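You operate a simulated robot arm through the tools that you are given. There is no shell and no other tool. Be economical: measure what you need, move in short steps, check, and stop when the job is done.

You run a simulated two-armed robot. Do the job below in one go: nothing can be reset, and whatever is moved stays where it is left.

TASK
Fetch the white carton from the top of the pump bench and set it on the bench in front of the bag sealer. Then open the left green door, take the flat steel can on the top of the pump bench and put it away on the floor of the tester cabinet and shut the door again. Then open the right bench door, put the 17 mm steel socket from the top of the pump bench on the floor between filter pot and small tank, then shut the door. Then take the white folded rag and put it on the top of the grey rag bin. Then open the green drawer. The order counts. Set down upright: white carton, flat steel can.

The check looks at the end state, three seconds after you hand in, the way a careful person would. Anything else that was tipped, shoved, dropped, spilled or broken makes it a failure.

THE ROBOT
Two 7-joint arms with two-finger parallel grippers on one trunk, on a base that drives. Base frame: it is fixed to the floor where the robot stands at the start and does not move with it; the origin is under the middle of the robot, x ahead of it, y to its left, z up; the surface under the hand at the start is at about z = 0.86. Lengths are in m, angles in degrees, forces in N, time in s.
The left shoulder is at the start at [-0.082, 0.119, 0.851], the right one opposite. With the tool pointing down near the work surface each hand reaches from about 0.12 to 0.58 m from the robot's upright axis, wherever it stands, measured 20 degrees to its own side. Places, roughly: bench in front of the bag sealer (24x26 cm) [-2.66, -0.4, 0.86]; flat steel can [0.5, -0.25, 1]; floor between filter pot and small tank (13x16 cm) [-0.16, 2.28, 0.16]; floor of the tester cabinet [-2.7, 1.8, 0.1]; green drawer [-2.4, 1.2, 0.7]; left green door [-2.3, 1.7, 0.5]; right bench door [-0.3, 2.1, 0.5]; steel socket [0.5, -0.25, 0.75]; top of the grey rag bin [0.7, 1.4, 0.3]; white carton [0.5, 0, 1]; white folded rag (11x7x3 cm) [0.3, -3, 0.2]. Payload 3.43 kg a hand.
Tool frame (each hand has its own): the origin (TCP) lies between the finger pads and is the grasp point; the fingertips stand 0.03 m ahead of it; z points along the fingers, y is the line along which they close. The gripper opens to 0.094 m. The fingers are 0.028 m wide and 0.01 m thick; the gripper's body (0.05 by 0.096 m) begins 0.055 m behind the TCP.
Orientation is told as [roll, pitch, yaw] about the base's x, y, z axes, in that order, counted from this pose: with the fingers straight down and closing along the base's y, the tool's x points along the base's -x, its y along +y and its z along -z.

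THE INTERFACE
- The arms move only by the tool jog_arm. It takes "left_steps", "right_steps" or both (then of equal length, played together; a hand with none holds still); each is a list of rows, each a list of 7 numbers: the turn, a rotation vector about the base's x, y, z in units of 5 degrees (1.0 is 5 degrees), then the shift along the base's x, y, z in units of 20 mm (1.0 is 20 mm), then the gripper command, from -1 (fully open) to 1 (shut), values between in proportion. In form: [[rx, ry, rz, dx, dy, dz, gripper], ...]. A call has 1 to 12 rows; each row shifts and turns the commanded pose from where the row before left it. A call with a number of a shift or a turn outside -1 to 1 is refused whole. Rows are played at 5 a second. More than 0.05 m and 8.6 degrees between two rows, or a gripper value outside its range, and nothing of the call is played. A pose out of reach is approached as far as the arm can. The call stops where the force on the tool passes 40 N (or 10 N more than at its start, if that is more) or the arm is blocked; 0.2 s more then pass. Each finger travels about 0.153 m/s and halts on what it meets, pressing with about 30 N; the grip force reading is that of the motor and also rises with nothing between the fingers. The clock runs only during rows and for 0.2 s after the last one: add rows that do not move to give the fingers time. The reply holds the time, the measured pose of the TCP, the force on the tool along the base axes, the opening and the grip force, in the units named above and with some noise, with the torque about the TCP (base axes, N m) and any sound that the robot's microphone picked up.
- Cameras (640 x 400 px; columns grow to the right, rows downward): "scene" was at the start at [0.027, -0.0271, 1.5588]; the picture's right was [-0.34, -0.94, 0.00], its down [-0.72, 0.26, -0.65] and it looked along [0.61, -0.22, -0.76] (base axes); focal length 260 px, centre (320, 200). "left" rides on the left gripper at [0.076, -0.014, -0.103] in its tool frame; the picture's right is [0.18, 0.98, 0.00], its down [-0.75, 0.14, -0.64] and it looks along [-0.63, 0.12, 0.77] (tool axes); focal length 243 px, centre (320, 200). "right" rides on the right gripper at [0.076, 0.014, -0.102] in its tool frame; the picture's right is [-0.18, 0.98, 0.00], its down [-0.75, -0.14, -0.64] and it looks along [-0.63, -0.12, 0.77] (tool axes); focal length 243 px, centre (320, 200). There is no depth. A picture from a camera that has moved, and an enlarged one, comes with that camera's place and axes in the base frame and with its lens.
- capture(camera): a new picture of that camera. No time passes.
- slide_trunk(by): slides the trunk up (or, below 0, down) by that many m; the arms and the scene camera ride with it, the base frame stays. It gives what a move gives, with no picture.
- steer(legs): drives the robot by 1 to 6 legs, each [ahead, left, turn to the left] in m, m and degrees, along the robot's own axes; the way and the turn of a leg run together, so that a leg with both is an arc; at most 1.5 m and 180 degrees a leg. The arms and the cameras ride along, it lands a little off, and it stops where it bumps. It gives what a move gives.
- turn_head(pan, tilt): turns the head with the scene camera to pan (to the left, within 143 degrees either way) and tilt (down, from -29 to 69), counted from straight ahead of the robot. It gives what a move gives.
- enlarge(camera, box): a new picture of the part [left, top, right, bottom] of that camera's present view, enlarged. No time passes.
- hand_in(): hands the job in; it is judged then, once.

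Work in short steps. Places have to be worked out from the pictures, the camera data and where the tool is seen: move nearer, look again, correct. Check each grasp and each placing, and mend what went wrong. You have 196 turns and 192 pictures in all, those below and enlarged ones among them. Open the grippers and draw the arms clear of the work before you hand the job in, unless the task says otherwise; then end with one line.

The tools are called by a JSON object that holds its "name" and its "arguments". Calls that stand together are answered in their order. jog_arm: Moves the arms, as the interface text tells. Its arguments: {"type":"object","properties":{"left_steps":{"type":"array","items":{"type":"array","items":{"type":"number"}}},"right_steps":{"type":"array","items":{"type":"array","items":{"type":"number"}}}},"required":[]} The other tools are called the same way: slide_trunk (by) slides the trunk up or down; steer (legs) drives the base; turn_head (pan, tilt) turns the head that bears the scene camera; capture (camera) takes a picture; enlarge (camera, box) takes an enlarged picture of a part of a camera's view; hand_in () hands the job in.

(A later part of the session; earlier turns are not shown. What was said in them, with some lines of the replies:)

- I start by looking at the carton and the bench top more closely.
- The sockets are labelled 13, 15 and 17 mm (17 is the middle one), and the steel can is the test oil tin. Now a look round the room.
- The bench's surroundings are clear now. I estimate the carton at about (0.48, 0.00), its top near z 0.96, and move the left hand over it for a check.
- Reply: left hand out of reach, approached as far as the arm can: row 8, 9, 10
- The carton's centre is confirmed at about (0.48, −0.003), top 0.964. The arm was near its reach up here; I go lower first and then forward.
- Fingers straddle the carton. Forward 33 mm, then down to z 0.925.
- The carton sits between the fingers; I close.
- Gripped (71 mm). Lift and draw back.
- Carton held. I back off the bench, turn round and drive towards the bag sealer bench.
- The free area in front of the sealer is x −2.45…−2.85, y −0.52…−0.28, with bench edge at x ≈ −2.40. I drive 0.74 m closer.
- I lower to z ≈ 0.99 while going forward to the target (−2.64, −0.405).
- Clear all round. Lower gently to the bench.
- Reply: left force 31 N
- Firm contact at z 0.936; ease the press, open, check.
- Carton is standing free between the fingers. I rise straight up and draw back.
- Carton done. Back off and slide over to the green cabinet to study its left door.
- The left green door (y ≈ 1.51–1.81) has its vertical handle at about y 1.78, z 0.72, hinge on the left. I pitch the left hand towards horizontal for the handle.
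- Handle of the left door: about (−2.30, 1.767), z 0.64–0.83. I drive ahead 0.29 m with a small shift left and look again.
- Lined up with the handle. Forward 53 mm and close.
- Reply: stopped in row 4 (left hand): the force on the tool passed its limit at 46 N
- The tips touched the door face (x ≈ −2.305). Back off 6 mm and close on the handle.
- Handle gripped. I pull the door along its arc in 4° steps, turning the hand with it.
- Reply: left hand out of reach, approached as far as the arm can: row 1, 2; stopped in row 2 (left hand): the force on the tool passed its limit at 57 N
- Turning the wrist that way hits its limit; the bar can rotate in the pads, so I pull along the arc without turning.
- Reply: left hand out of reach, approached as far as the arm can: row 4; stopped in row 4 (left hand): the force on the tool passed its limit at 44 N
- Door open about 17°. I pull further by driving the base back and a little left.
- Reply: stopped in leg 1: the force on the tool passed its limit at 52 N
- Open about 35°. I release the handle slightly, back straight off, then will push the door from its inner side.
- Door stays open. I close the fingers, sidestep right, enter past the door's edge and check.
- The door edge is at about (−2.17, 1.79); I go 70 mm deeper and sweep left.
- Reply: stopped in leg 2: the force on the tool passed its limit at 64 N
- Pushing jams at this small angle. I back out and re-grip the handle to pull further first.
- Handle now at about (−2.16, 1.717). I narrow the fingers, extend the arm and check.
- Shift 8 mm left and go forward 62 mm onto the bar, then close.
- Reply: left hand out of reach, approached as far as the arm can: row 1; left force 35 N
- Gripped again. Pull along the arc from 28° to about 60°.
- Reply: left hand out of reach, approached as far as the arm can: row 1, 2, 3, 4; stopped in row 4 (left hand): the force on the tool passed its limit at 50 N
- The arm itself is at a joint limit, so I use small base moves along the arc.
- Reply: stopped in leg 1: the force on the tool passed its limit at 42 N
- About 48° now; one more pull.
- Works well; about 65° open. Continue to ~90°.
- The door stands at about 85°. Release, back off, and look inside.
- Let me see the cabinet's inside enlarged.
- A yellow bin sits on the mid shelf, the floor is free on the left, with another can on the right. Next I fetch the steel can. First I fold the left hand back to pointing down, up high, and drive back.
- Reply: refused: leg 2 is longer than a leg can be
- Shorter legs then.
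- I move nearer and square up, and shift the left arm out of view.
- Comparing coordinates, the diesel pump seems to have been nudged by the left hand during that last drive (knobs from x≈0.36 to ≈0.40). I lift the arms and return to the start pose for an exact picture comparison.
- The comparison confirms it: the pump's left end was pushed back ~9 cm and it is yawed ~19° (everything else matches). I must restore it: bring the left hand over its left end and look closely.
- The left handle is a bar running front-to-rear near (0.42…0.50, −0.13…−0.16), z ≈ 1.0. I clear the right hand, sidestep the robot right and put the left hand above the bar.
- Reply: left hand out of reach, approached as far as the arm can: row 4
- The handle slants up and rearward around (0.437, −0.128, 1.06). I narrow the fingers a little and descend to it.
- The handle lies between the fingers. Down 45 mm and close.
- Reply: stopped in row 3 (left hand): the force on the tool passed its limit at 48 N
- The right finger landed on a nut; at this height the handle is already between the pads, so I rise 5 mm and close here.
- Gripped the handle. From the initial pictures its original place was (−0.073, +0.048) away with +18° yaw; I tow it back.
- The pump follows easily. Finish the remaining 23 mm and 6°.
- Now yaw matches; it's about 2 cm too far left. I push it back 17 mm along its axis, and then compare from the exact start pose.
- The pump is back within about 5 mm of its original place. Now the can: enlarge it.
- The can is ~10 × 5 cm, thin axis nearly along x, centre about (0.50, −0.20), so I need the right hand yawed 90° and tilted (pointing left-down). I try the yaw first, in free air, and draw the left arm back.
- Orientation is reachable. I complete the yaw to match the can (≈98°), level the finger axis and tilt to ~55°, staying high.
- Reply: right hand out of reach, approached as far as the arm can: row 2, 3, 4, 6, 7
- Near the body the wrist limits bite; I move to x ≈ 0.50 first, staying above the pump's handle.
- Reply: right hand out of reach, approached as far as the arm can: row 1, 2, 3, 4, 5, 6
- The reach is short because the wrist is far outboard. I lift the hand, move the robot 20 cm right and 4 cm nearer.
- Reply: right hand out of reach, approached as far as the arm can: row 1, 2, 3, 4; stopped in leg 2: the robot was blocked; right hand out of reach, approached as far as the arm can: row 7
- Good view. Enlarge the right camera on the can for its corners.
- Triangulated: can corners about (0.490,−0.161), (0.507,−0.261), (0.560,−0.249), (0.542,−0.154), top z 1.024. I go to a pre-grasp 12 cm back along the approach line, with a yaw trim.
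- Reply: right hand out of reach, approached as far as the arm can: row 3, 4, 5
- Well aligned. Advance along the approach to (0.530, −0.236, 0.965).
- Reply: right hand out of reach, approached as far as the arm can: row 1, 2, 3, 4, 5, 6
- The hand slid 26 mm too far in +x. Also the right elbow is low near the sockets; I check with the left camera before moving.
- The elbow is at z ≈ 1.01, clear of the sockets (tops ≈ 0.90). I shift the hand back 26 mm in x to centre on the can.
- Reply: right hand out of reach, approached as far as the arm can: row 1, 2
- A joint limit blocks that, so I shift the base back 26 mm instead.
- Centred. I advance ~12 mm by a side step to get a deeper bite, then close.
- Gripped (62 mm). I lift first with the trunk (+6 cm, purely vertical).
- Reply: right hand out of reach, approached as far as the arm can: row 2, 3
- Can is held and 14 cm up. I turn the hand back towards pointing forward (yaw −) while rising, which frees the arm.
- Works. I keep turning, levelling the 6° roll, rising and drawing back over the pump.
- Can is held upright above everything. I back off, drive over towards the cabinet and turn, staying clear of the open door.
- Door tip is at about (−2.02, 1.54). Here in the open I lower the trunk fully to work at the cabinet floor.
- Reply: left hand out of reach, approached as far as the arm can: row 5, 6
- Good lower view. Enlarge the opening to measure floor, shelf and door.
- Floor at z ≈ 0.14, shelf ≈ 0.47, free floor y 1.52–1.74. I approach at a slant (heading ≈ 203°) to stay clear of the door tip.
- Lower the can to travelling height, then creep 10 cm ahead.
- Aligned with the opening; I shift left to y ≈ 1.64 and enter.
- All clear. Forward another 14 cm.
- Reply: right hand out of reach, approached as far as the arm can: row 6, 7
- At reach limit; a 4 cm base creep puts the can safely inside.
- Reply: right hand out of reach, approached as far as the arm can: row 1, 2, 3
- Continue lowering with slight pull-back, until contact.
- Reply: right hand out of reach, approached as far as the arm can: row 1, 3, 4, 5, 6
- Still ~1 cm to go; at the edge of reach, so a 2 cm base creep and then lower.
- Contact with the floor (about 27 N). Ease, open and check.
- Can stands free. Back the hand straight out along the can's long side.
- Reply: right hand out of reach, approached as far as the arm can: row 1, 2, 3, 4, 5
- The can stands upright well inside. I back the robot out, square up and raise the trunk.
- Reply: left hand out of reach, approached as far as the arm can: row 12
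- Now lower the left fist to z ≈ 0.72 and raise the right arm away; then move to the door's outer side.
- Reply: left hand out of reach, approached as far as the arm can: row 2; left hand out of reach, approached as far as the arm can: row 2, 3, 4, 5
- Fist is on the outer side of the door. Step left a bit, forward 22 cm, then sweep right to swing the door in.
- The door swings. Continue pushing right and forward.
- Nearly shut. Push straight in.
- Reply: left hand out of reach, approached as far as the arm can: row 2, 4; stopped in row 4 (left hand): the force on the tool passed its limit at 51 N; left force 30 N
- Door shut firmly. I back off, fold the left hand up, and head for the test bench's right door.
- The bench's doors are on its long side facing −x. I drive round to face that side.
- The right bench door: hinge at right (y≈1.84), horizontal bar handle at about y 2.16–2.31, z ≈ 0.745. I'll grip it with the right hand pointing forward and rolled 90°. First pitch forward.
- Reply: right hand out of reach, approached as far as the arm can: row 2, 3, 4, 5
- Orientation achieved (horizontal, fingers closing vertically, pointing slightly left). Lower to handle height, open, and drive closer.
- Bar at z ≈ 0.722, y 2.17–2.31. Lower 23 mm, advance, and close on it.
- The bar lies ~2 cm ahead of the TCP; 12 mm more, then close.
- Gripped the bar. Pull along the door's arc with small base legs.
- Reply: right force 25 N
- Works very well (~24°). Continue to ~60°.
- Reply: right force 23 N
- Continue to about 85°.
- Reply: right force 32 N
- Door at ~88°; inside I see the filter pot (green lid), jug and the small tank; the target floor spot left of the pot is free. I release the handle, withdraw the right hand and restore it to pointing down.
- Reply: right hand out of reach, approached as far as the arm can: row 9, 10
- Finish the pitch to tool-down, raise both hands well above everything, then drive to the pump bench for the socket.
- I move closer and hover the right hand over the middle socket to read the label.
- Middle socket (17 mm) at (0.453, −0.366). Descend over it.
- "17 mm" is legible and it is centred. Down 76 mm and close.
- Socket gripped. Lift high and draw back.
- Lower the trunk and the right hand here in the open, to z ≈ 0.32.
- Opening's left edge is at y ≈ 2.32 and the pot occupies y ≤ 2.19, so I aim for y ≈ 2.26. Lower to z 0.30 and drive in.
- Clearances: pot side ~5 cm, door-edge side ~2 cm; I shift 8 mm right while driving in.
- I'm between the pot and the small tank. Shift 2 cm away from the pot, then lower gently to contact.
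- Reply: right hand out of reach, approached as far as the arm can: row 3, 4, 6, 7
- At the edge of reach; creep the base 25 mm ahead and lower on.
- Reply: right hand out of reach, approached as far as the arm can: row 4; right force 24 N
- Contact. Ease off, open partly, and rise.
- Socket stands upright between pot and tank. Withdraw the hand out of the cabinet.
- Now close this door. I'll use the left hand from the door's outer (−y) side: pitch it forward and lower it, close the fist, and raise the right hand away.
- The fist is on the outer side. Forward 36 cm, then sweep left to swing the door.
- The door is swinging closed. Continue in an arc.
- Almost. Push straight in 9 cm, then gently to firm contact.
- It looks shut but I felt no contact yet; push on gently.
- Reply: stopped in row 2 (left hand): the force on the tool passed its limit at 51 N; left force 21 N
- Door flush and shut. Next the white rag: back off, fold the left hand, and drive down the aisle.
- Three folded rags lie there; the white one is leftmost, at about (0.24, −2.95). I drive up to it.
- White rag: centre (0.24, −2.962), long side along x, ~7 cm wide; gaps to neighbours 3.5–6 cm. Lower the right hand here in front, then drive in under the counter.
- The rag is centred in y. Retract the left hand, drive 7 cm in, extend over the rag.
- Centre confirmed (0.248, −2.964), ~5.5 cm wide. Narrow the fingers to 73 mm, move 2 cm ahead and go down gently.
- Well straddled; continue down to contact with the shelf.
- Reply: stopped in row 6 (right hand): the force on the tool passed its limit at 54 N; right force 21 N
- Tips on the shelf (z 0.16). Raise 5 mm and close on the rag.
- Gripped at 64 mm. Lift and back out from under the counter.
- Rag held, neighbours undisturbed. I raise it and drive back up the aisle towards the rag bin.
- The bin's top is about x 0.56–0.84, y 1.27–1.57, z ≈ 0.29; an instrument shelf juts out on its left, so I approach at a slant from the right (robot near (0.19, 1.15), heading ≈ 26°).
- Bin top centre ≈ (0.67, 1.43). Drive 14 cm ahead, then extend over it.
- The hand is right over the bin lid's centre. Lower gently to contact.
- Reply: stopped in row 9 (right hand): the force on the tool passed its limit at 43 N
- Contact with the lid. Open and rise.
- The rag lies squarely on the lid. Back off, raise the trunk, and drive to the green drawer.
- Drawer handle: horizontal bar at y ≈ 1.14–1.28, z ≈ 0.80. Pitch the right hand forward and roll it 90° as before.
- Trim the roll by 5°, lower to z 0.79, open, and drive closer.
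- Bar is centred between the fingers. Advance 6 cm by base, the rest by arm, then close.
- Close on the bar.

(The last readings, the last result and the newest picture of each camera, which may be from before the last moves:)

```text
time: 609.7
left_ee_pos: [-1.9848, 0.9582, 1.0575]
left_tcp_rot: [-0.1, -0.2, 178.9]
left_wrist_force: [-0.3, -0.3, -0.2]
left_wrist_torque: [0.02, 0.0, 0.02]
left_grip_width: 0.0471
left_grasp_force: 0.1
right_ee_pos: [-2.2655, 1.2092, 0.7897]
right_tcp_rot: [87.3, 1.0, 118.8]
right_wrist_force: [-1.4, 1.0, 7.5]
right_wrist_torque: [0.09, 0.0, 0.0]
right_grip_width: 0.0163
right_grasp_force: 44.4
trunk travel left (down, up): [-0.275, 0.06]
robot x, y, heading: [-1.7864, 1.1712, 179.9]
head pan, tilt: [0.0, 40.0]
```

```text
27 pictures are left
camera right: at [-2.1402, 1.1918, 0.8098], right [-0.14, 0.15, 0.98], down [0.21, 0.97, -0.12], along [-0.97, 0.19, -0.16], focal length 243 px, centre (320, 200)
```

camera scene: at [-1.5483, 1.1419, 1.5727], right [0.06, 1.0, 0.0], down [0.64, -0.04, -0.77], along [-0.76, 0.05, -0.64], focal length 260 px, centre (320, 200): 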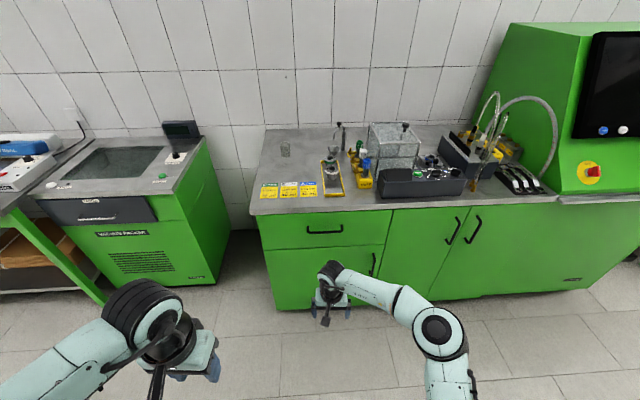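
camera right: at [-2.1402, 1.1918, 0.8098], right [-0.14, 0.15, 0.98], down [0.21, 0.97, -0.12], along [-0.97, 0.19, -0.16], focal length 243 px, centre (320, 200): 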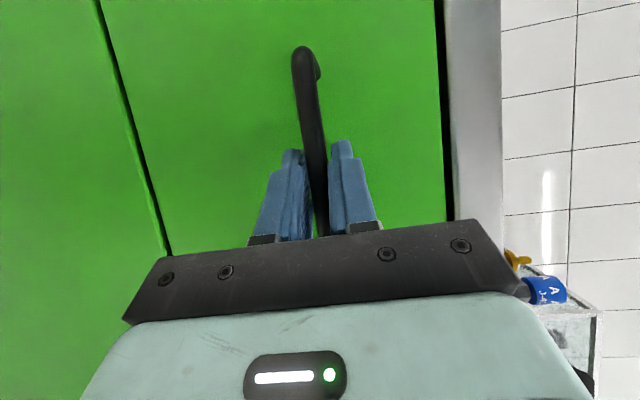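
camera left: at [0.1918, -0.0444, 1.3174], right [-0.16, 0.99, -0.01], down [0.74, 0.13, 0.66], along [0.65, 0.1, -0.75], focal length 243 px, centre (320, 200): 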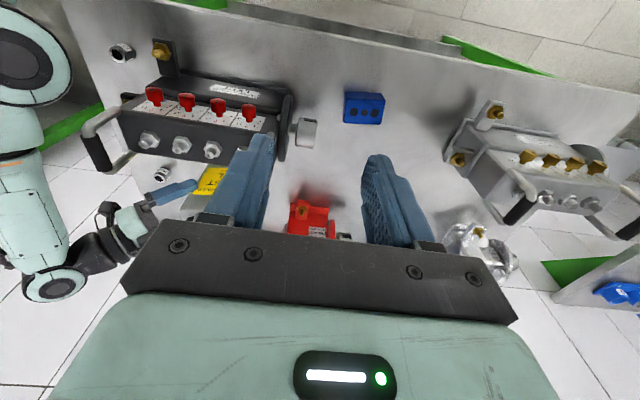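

Gripped (16 mm). Pull the drawer straight out by driving back in steps.

{"name": "steer", "arguments": {"legs": [[-0.06, 0, 0], [-0.06, 0, 0], [-0.06, 0, 0], [-0.05, 0, 0]]}}

{"name": "capture", "arguments": {"camera": "scene"}}

```text
time: 612.4
left_ee_pos: [-1.756, 0.9562, 1.0579]
left_tcp_rot: [0.0, -0.4, 178.7]
left_wrist_force: [0.4, -0.5, -0.3]
left_wrist_torque: [-0.01, 0.03, 0.0]
left_grip_width: 0.0471
left_grasp_force: 0.0
right_ee_pos: [-2.0365, 1.2104, 0.7906]
right_tcp_rot: [87.3, 0.9, 118.7]
right_wrist_force: [0.5, 3.4, 14.7]
right_wrist_torque: [0.09, 0.07, 0.26]
right_grip_width: 0.0161
right_grasp_force: 45.4
trunk travel left (down, up): [-0.275, 0.06]
robot x, y, heading: [-1.5593, 1.1731, 179.7]
head pan, tilt: [0.0, 40.0]
```

```text
26 pictures are left
camera scene: at [-1.5993, 1.1713, 1.5729], right [0.0, 1.0, 0.0], down [0.64, 0.0, -0.77], along [-0.77, 0.0, -0.64], focal length 260 px, centre (320, 200)
```

scene: 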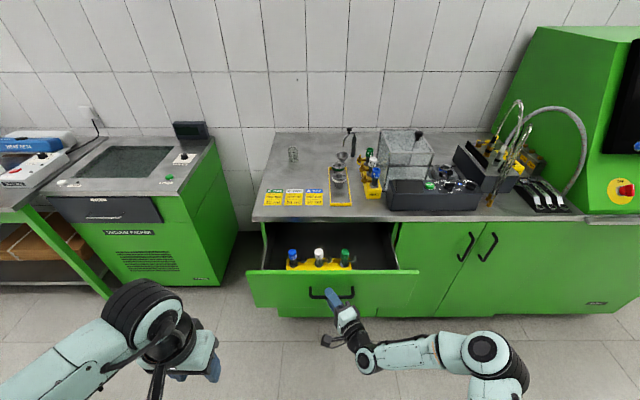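

Open by 23 cm, its bottles standing. I pull a bit further to be safely open.

{"name": "steer", "arguments": {"legs": [[-0.04, 0, 0], [-0.04, 0, 0], [-0.03, 0, 0]]}}

{"name": "capture", "arguments": {"camera": "scene"}}

```text
time: 614.1
left_ee_pos: [-1.6491, 0.9576, 1.0573]
left_tcp_rot: [0.0, -0.3, 178.8]
left_wrist_force: [0.4, -0.3, 0.3]
left_wrist_torque: [0.04, 0.0, -0.01]
left_grip_width: 0.0468
left_grasp_force: 0.1
right_ee_pos: [-1.9304, 1.2101, 0.7898]
right_tcp_rot: [87.3, 0.9, 118.8]
right_wrist_force: [-0.8, 4.8, 9.1]
right_wrist_torque: [-0.01, 0.08, 0.49]
right_grip_width: 0.0162
right_grasp_force: 45.4
trunk travel left (down, up): [-0.275, 0.06]
robot x, y, heading: [-1.4498, 1.1727, 179.8]
head pan, tilt: [0.0, 40.0]
```

```text
25 pictures are left
camera scene: at [-1.4931, 1.1711, 1.573], right [0.0, 1.0, 0.0], down [0.64, 0.0, -0.77], along [-0.77, 0.0, -0.64], focal length 260 px, centre (320, 200)
```

scene: 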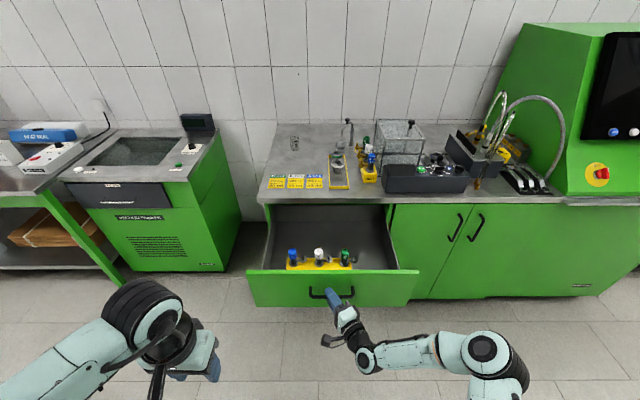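

Open ~33 cm. Release the handle and back away.

{"name": "jog_arm", "arguments": {"right_steps": [[0, 0, 0, 0, 0, 0, 0.2], [0, 0, 0, 0, 0, 0, -0.6], [0, 0, 0, 0, 0, 0, -0.6]]}}

{"name": "steer", "arguments": {"legs": [[-0.35, 0, 0]]}}

{"name": "capture", "arguments": {"camera": "scene"}}

```text
time: 614.9
left_ee_pos: [-1.6489, 0.9577, 1.0564]
left_tcp_rot: [0.0, -0.3, 178.7]
left_wrist_force: [-0.2, 0.0, -0.6]
left_wrist_torque: [-0.01, -0.01, 0.02]
left_grip_width: 0.0469
left_grasp_force: 0.1
right_ee_pos: [-1.9303, 1.2095, 0.7898]
right_tcp_rot: [87.4, 0.9, 118.7]
right_wrist_force: [0.3, -0.2, 0.3]
right_wrist_torque: [0.01, 0.01, 0.0]
right_grip_width: 0.0751
right_grasp_force: 0.0
trunk travel left (down, up): [-0.275, 0.06]
robot x, y, heading: [-1.4523, 1.1728, 179.7]
head pan, tilt: [0.0, 40.0]
```

```text
time: 617.2
left_ee_pos: [-1.3006, 0.9561, 1.0568]
left_tcp_rot: [0.1, -0.2, 178.9]
left_wrist_force: [0.1, -0.2, -0.3]
left_wrist_torque: [0.01, 0.0, -0.01]
left_grip_width: 0.047
left_grasp_force: 0.1
right_ee_pos: [-1.5821, 1.2075, 0.7899]
right_tcp_rot: [87.3, 0.9, 118.9]
right_wrist_force: [0.0, 0.4, -0.3]
right_wrist_torque: [0.01, 0.01, -0.01]
right_grip_width: 0.075
right_grasp_force: 0.0
trunk travel left (down, up): [-0.275, 0.06]
robot x, y, heading: [-1.1015, 1.1731, -180.1]
head pan, tilt: [0.0, 40.0]
```

```text
24 pictures are left
camera scene: at [-1.1445, 1.1702, 1.5728], right [0.0, 1.0, 0.0], down [0.64, 0.0, -0.77], along [-0.77, 0.0, -0.64], focal length 260 px, centre (320, 200)
```

scene: 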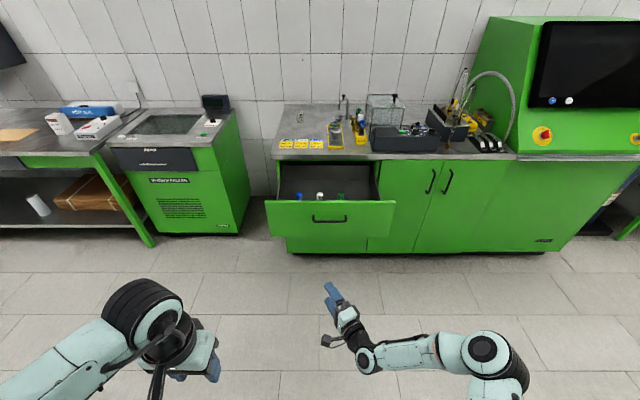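

Drawer open, doors shut, carton in place. A last check of the pump bench.

{"name": "turn_head", "arguments": {"pan": 143, "tilt": 25}}

{"name": "enlarge", "arguments": {"camera": "scene", "box": [200, 100, 440, 260]}}

{"name": "turn_head", "arguments": {"pan": 50, "tilt": 25}}

{"name": "capture", "arguments": {"camera": "scene"}}

```text
time: 619.5
left_ee_pos: [-1.2986, 0.9562, 1.0579]
left_tcp_rot: [-0.1, -0.2, 178.9]
left_wrist_force: [-0.1, 0.4, 0.1]
left_wrist_torque: [0.02, -0.04, 0.02]
left_grip_width: 0.0469
left_grasp_force: 0.1
right_ee_pos: [-1.582, 1.2078, 0.7906]
right_tcp_rot: [87.4, 0.8, 118.9]
right_wrist_force: [-0.7, -0.5, -0.1]
right_wrist_torque: [-0.06, -0.01, -0.03]
right_grip_width: 0.0752
right_grasp_force: 0.0
trunk travel left (down, up): [-0.275, 0.06]
robot x, y, heading: [-1.1053, 1.1701, -180.3]
head pan, tilt: [143.0, 25.0]
```

```text
2.50 times, centred on (320, 180) of scene
camera zoom: at [-0.9864, 1.1148, 1.5961], right [-0.6, -0.8, 0.0], down [-0.34, 0.25, -0.91], along [0.72, -0.55, -0.42], focal length 649 px, centre (320, 250)
```

zoom: 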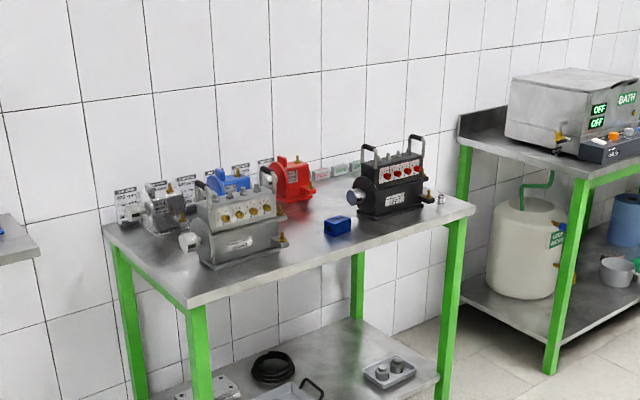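

```text
time: 621.1
left_ee_pos: [-1.2989, 0.956, 1.0558]
left_tcp_rot: [0.0, -0.3, 179.0]
left_wrist_force: [0.2, 0.6, 0.1]
left_wrist_torque: [-0.01, 0.0, -0.01]
left_grip_width: 0.047
left_grasp_force: 0.1
right_ee_pos: [-1.5813, 1.2072, 0.7902]
right_tcp_rot: [87.3, 0.9, 118.9]
right_wrist_force: [0.1, 0.1, -0.6]
right_wrist_torque: [0.02, 0.0, -0.02]
right_grip_width: 0.075
right_grasp_force: 0.1
trunk travel left (down, up): [-0.275, 0.06]
robot x, y, heading: [-1.1037, 1.1733, -179.7]
head pan, tilt: [50.0, 25.0]
```

```text
22 pictures are left
camera scene: at [-1.1191, 1.0996, 1.5961], right [-0.77, 0.64, 0.0], down [0.27, 0.32, -0.91], along [-0.58, -0.7, -0.42], focal length 260 px, centre (320, 200)
```

scene: 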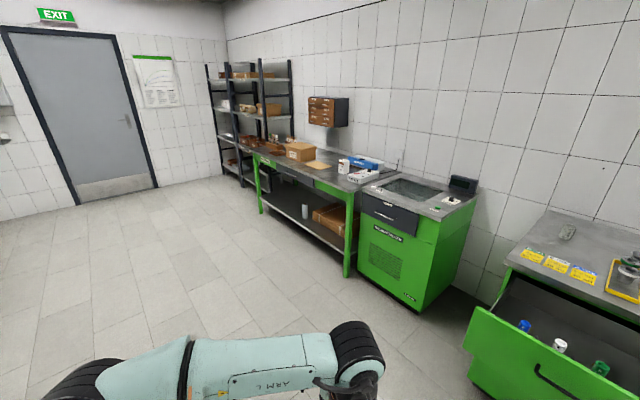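

Everything is in place. I open both grippers fully, then hand in.

{"name": "jog_arm", "arguments": {"left_steps": [[0, 0, 0, 0, 0, 0, -1], [0, 0, 0, 0, 0, 0, -1]], "right_steps": [[0, 0, 0, 0, 0, 0, -1], [0, 0, 0, 0, 0, 0, -1]]}}

{"name": "hand_in", "arguments": {}}

```text
time: 621.7
left_ee_pos: [-1.2995, 0.9562, 1.0568]
left_tcp_rot: [0.1, -0.4, 178.9]
left_wrist_force: [-0.7, 0.2, 0.3]
left_wrist_torque: [-0.02, 0.0, -0.03]
left_grip_width: 0.094
left_grasp_force: 0.1
right_ee_pos: [-1.5822, 1.2068, 0.7901]
right_tcp_rot: [87.3, 0.9, 118.9]
right_wrist_force: [-0.7, 0.0, 0.5]
right_wrist_torque: [0.0, -0.02, 0.02]
right_grip_width: 0.0942
right_grasp_force: 0.0
trunk travel left (down, up): [-0.275, 0.06]
robot x, y, heading: [-1.1, 1.1728, -179.8]
head pan, tilt: [50.0, 25.0]
```

```text
The job is handed in.
```

All five steps are done in order and the job is handed in, with one mishap: my left hand shoved the black diesel pump about 9 cm on the pump bench; I moved it back to within about 5 mm of its original place.
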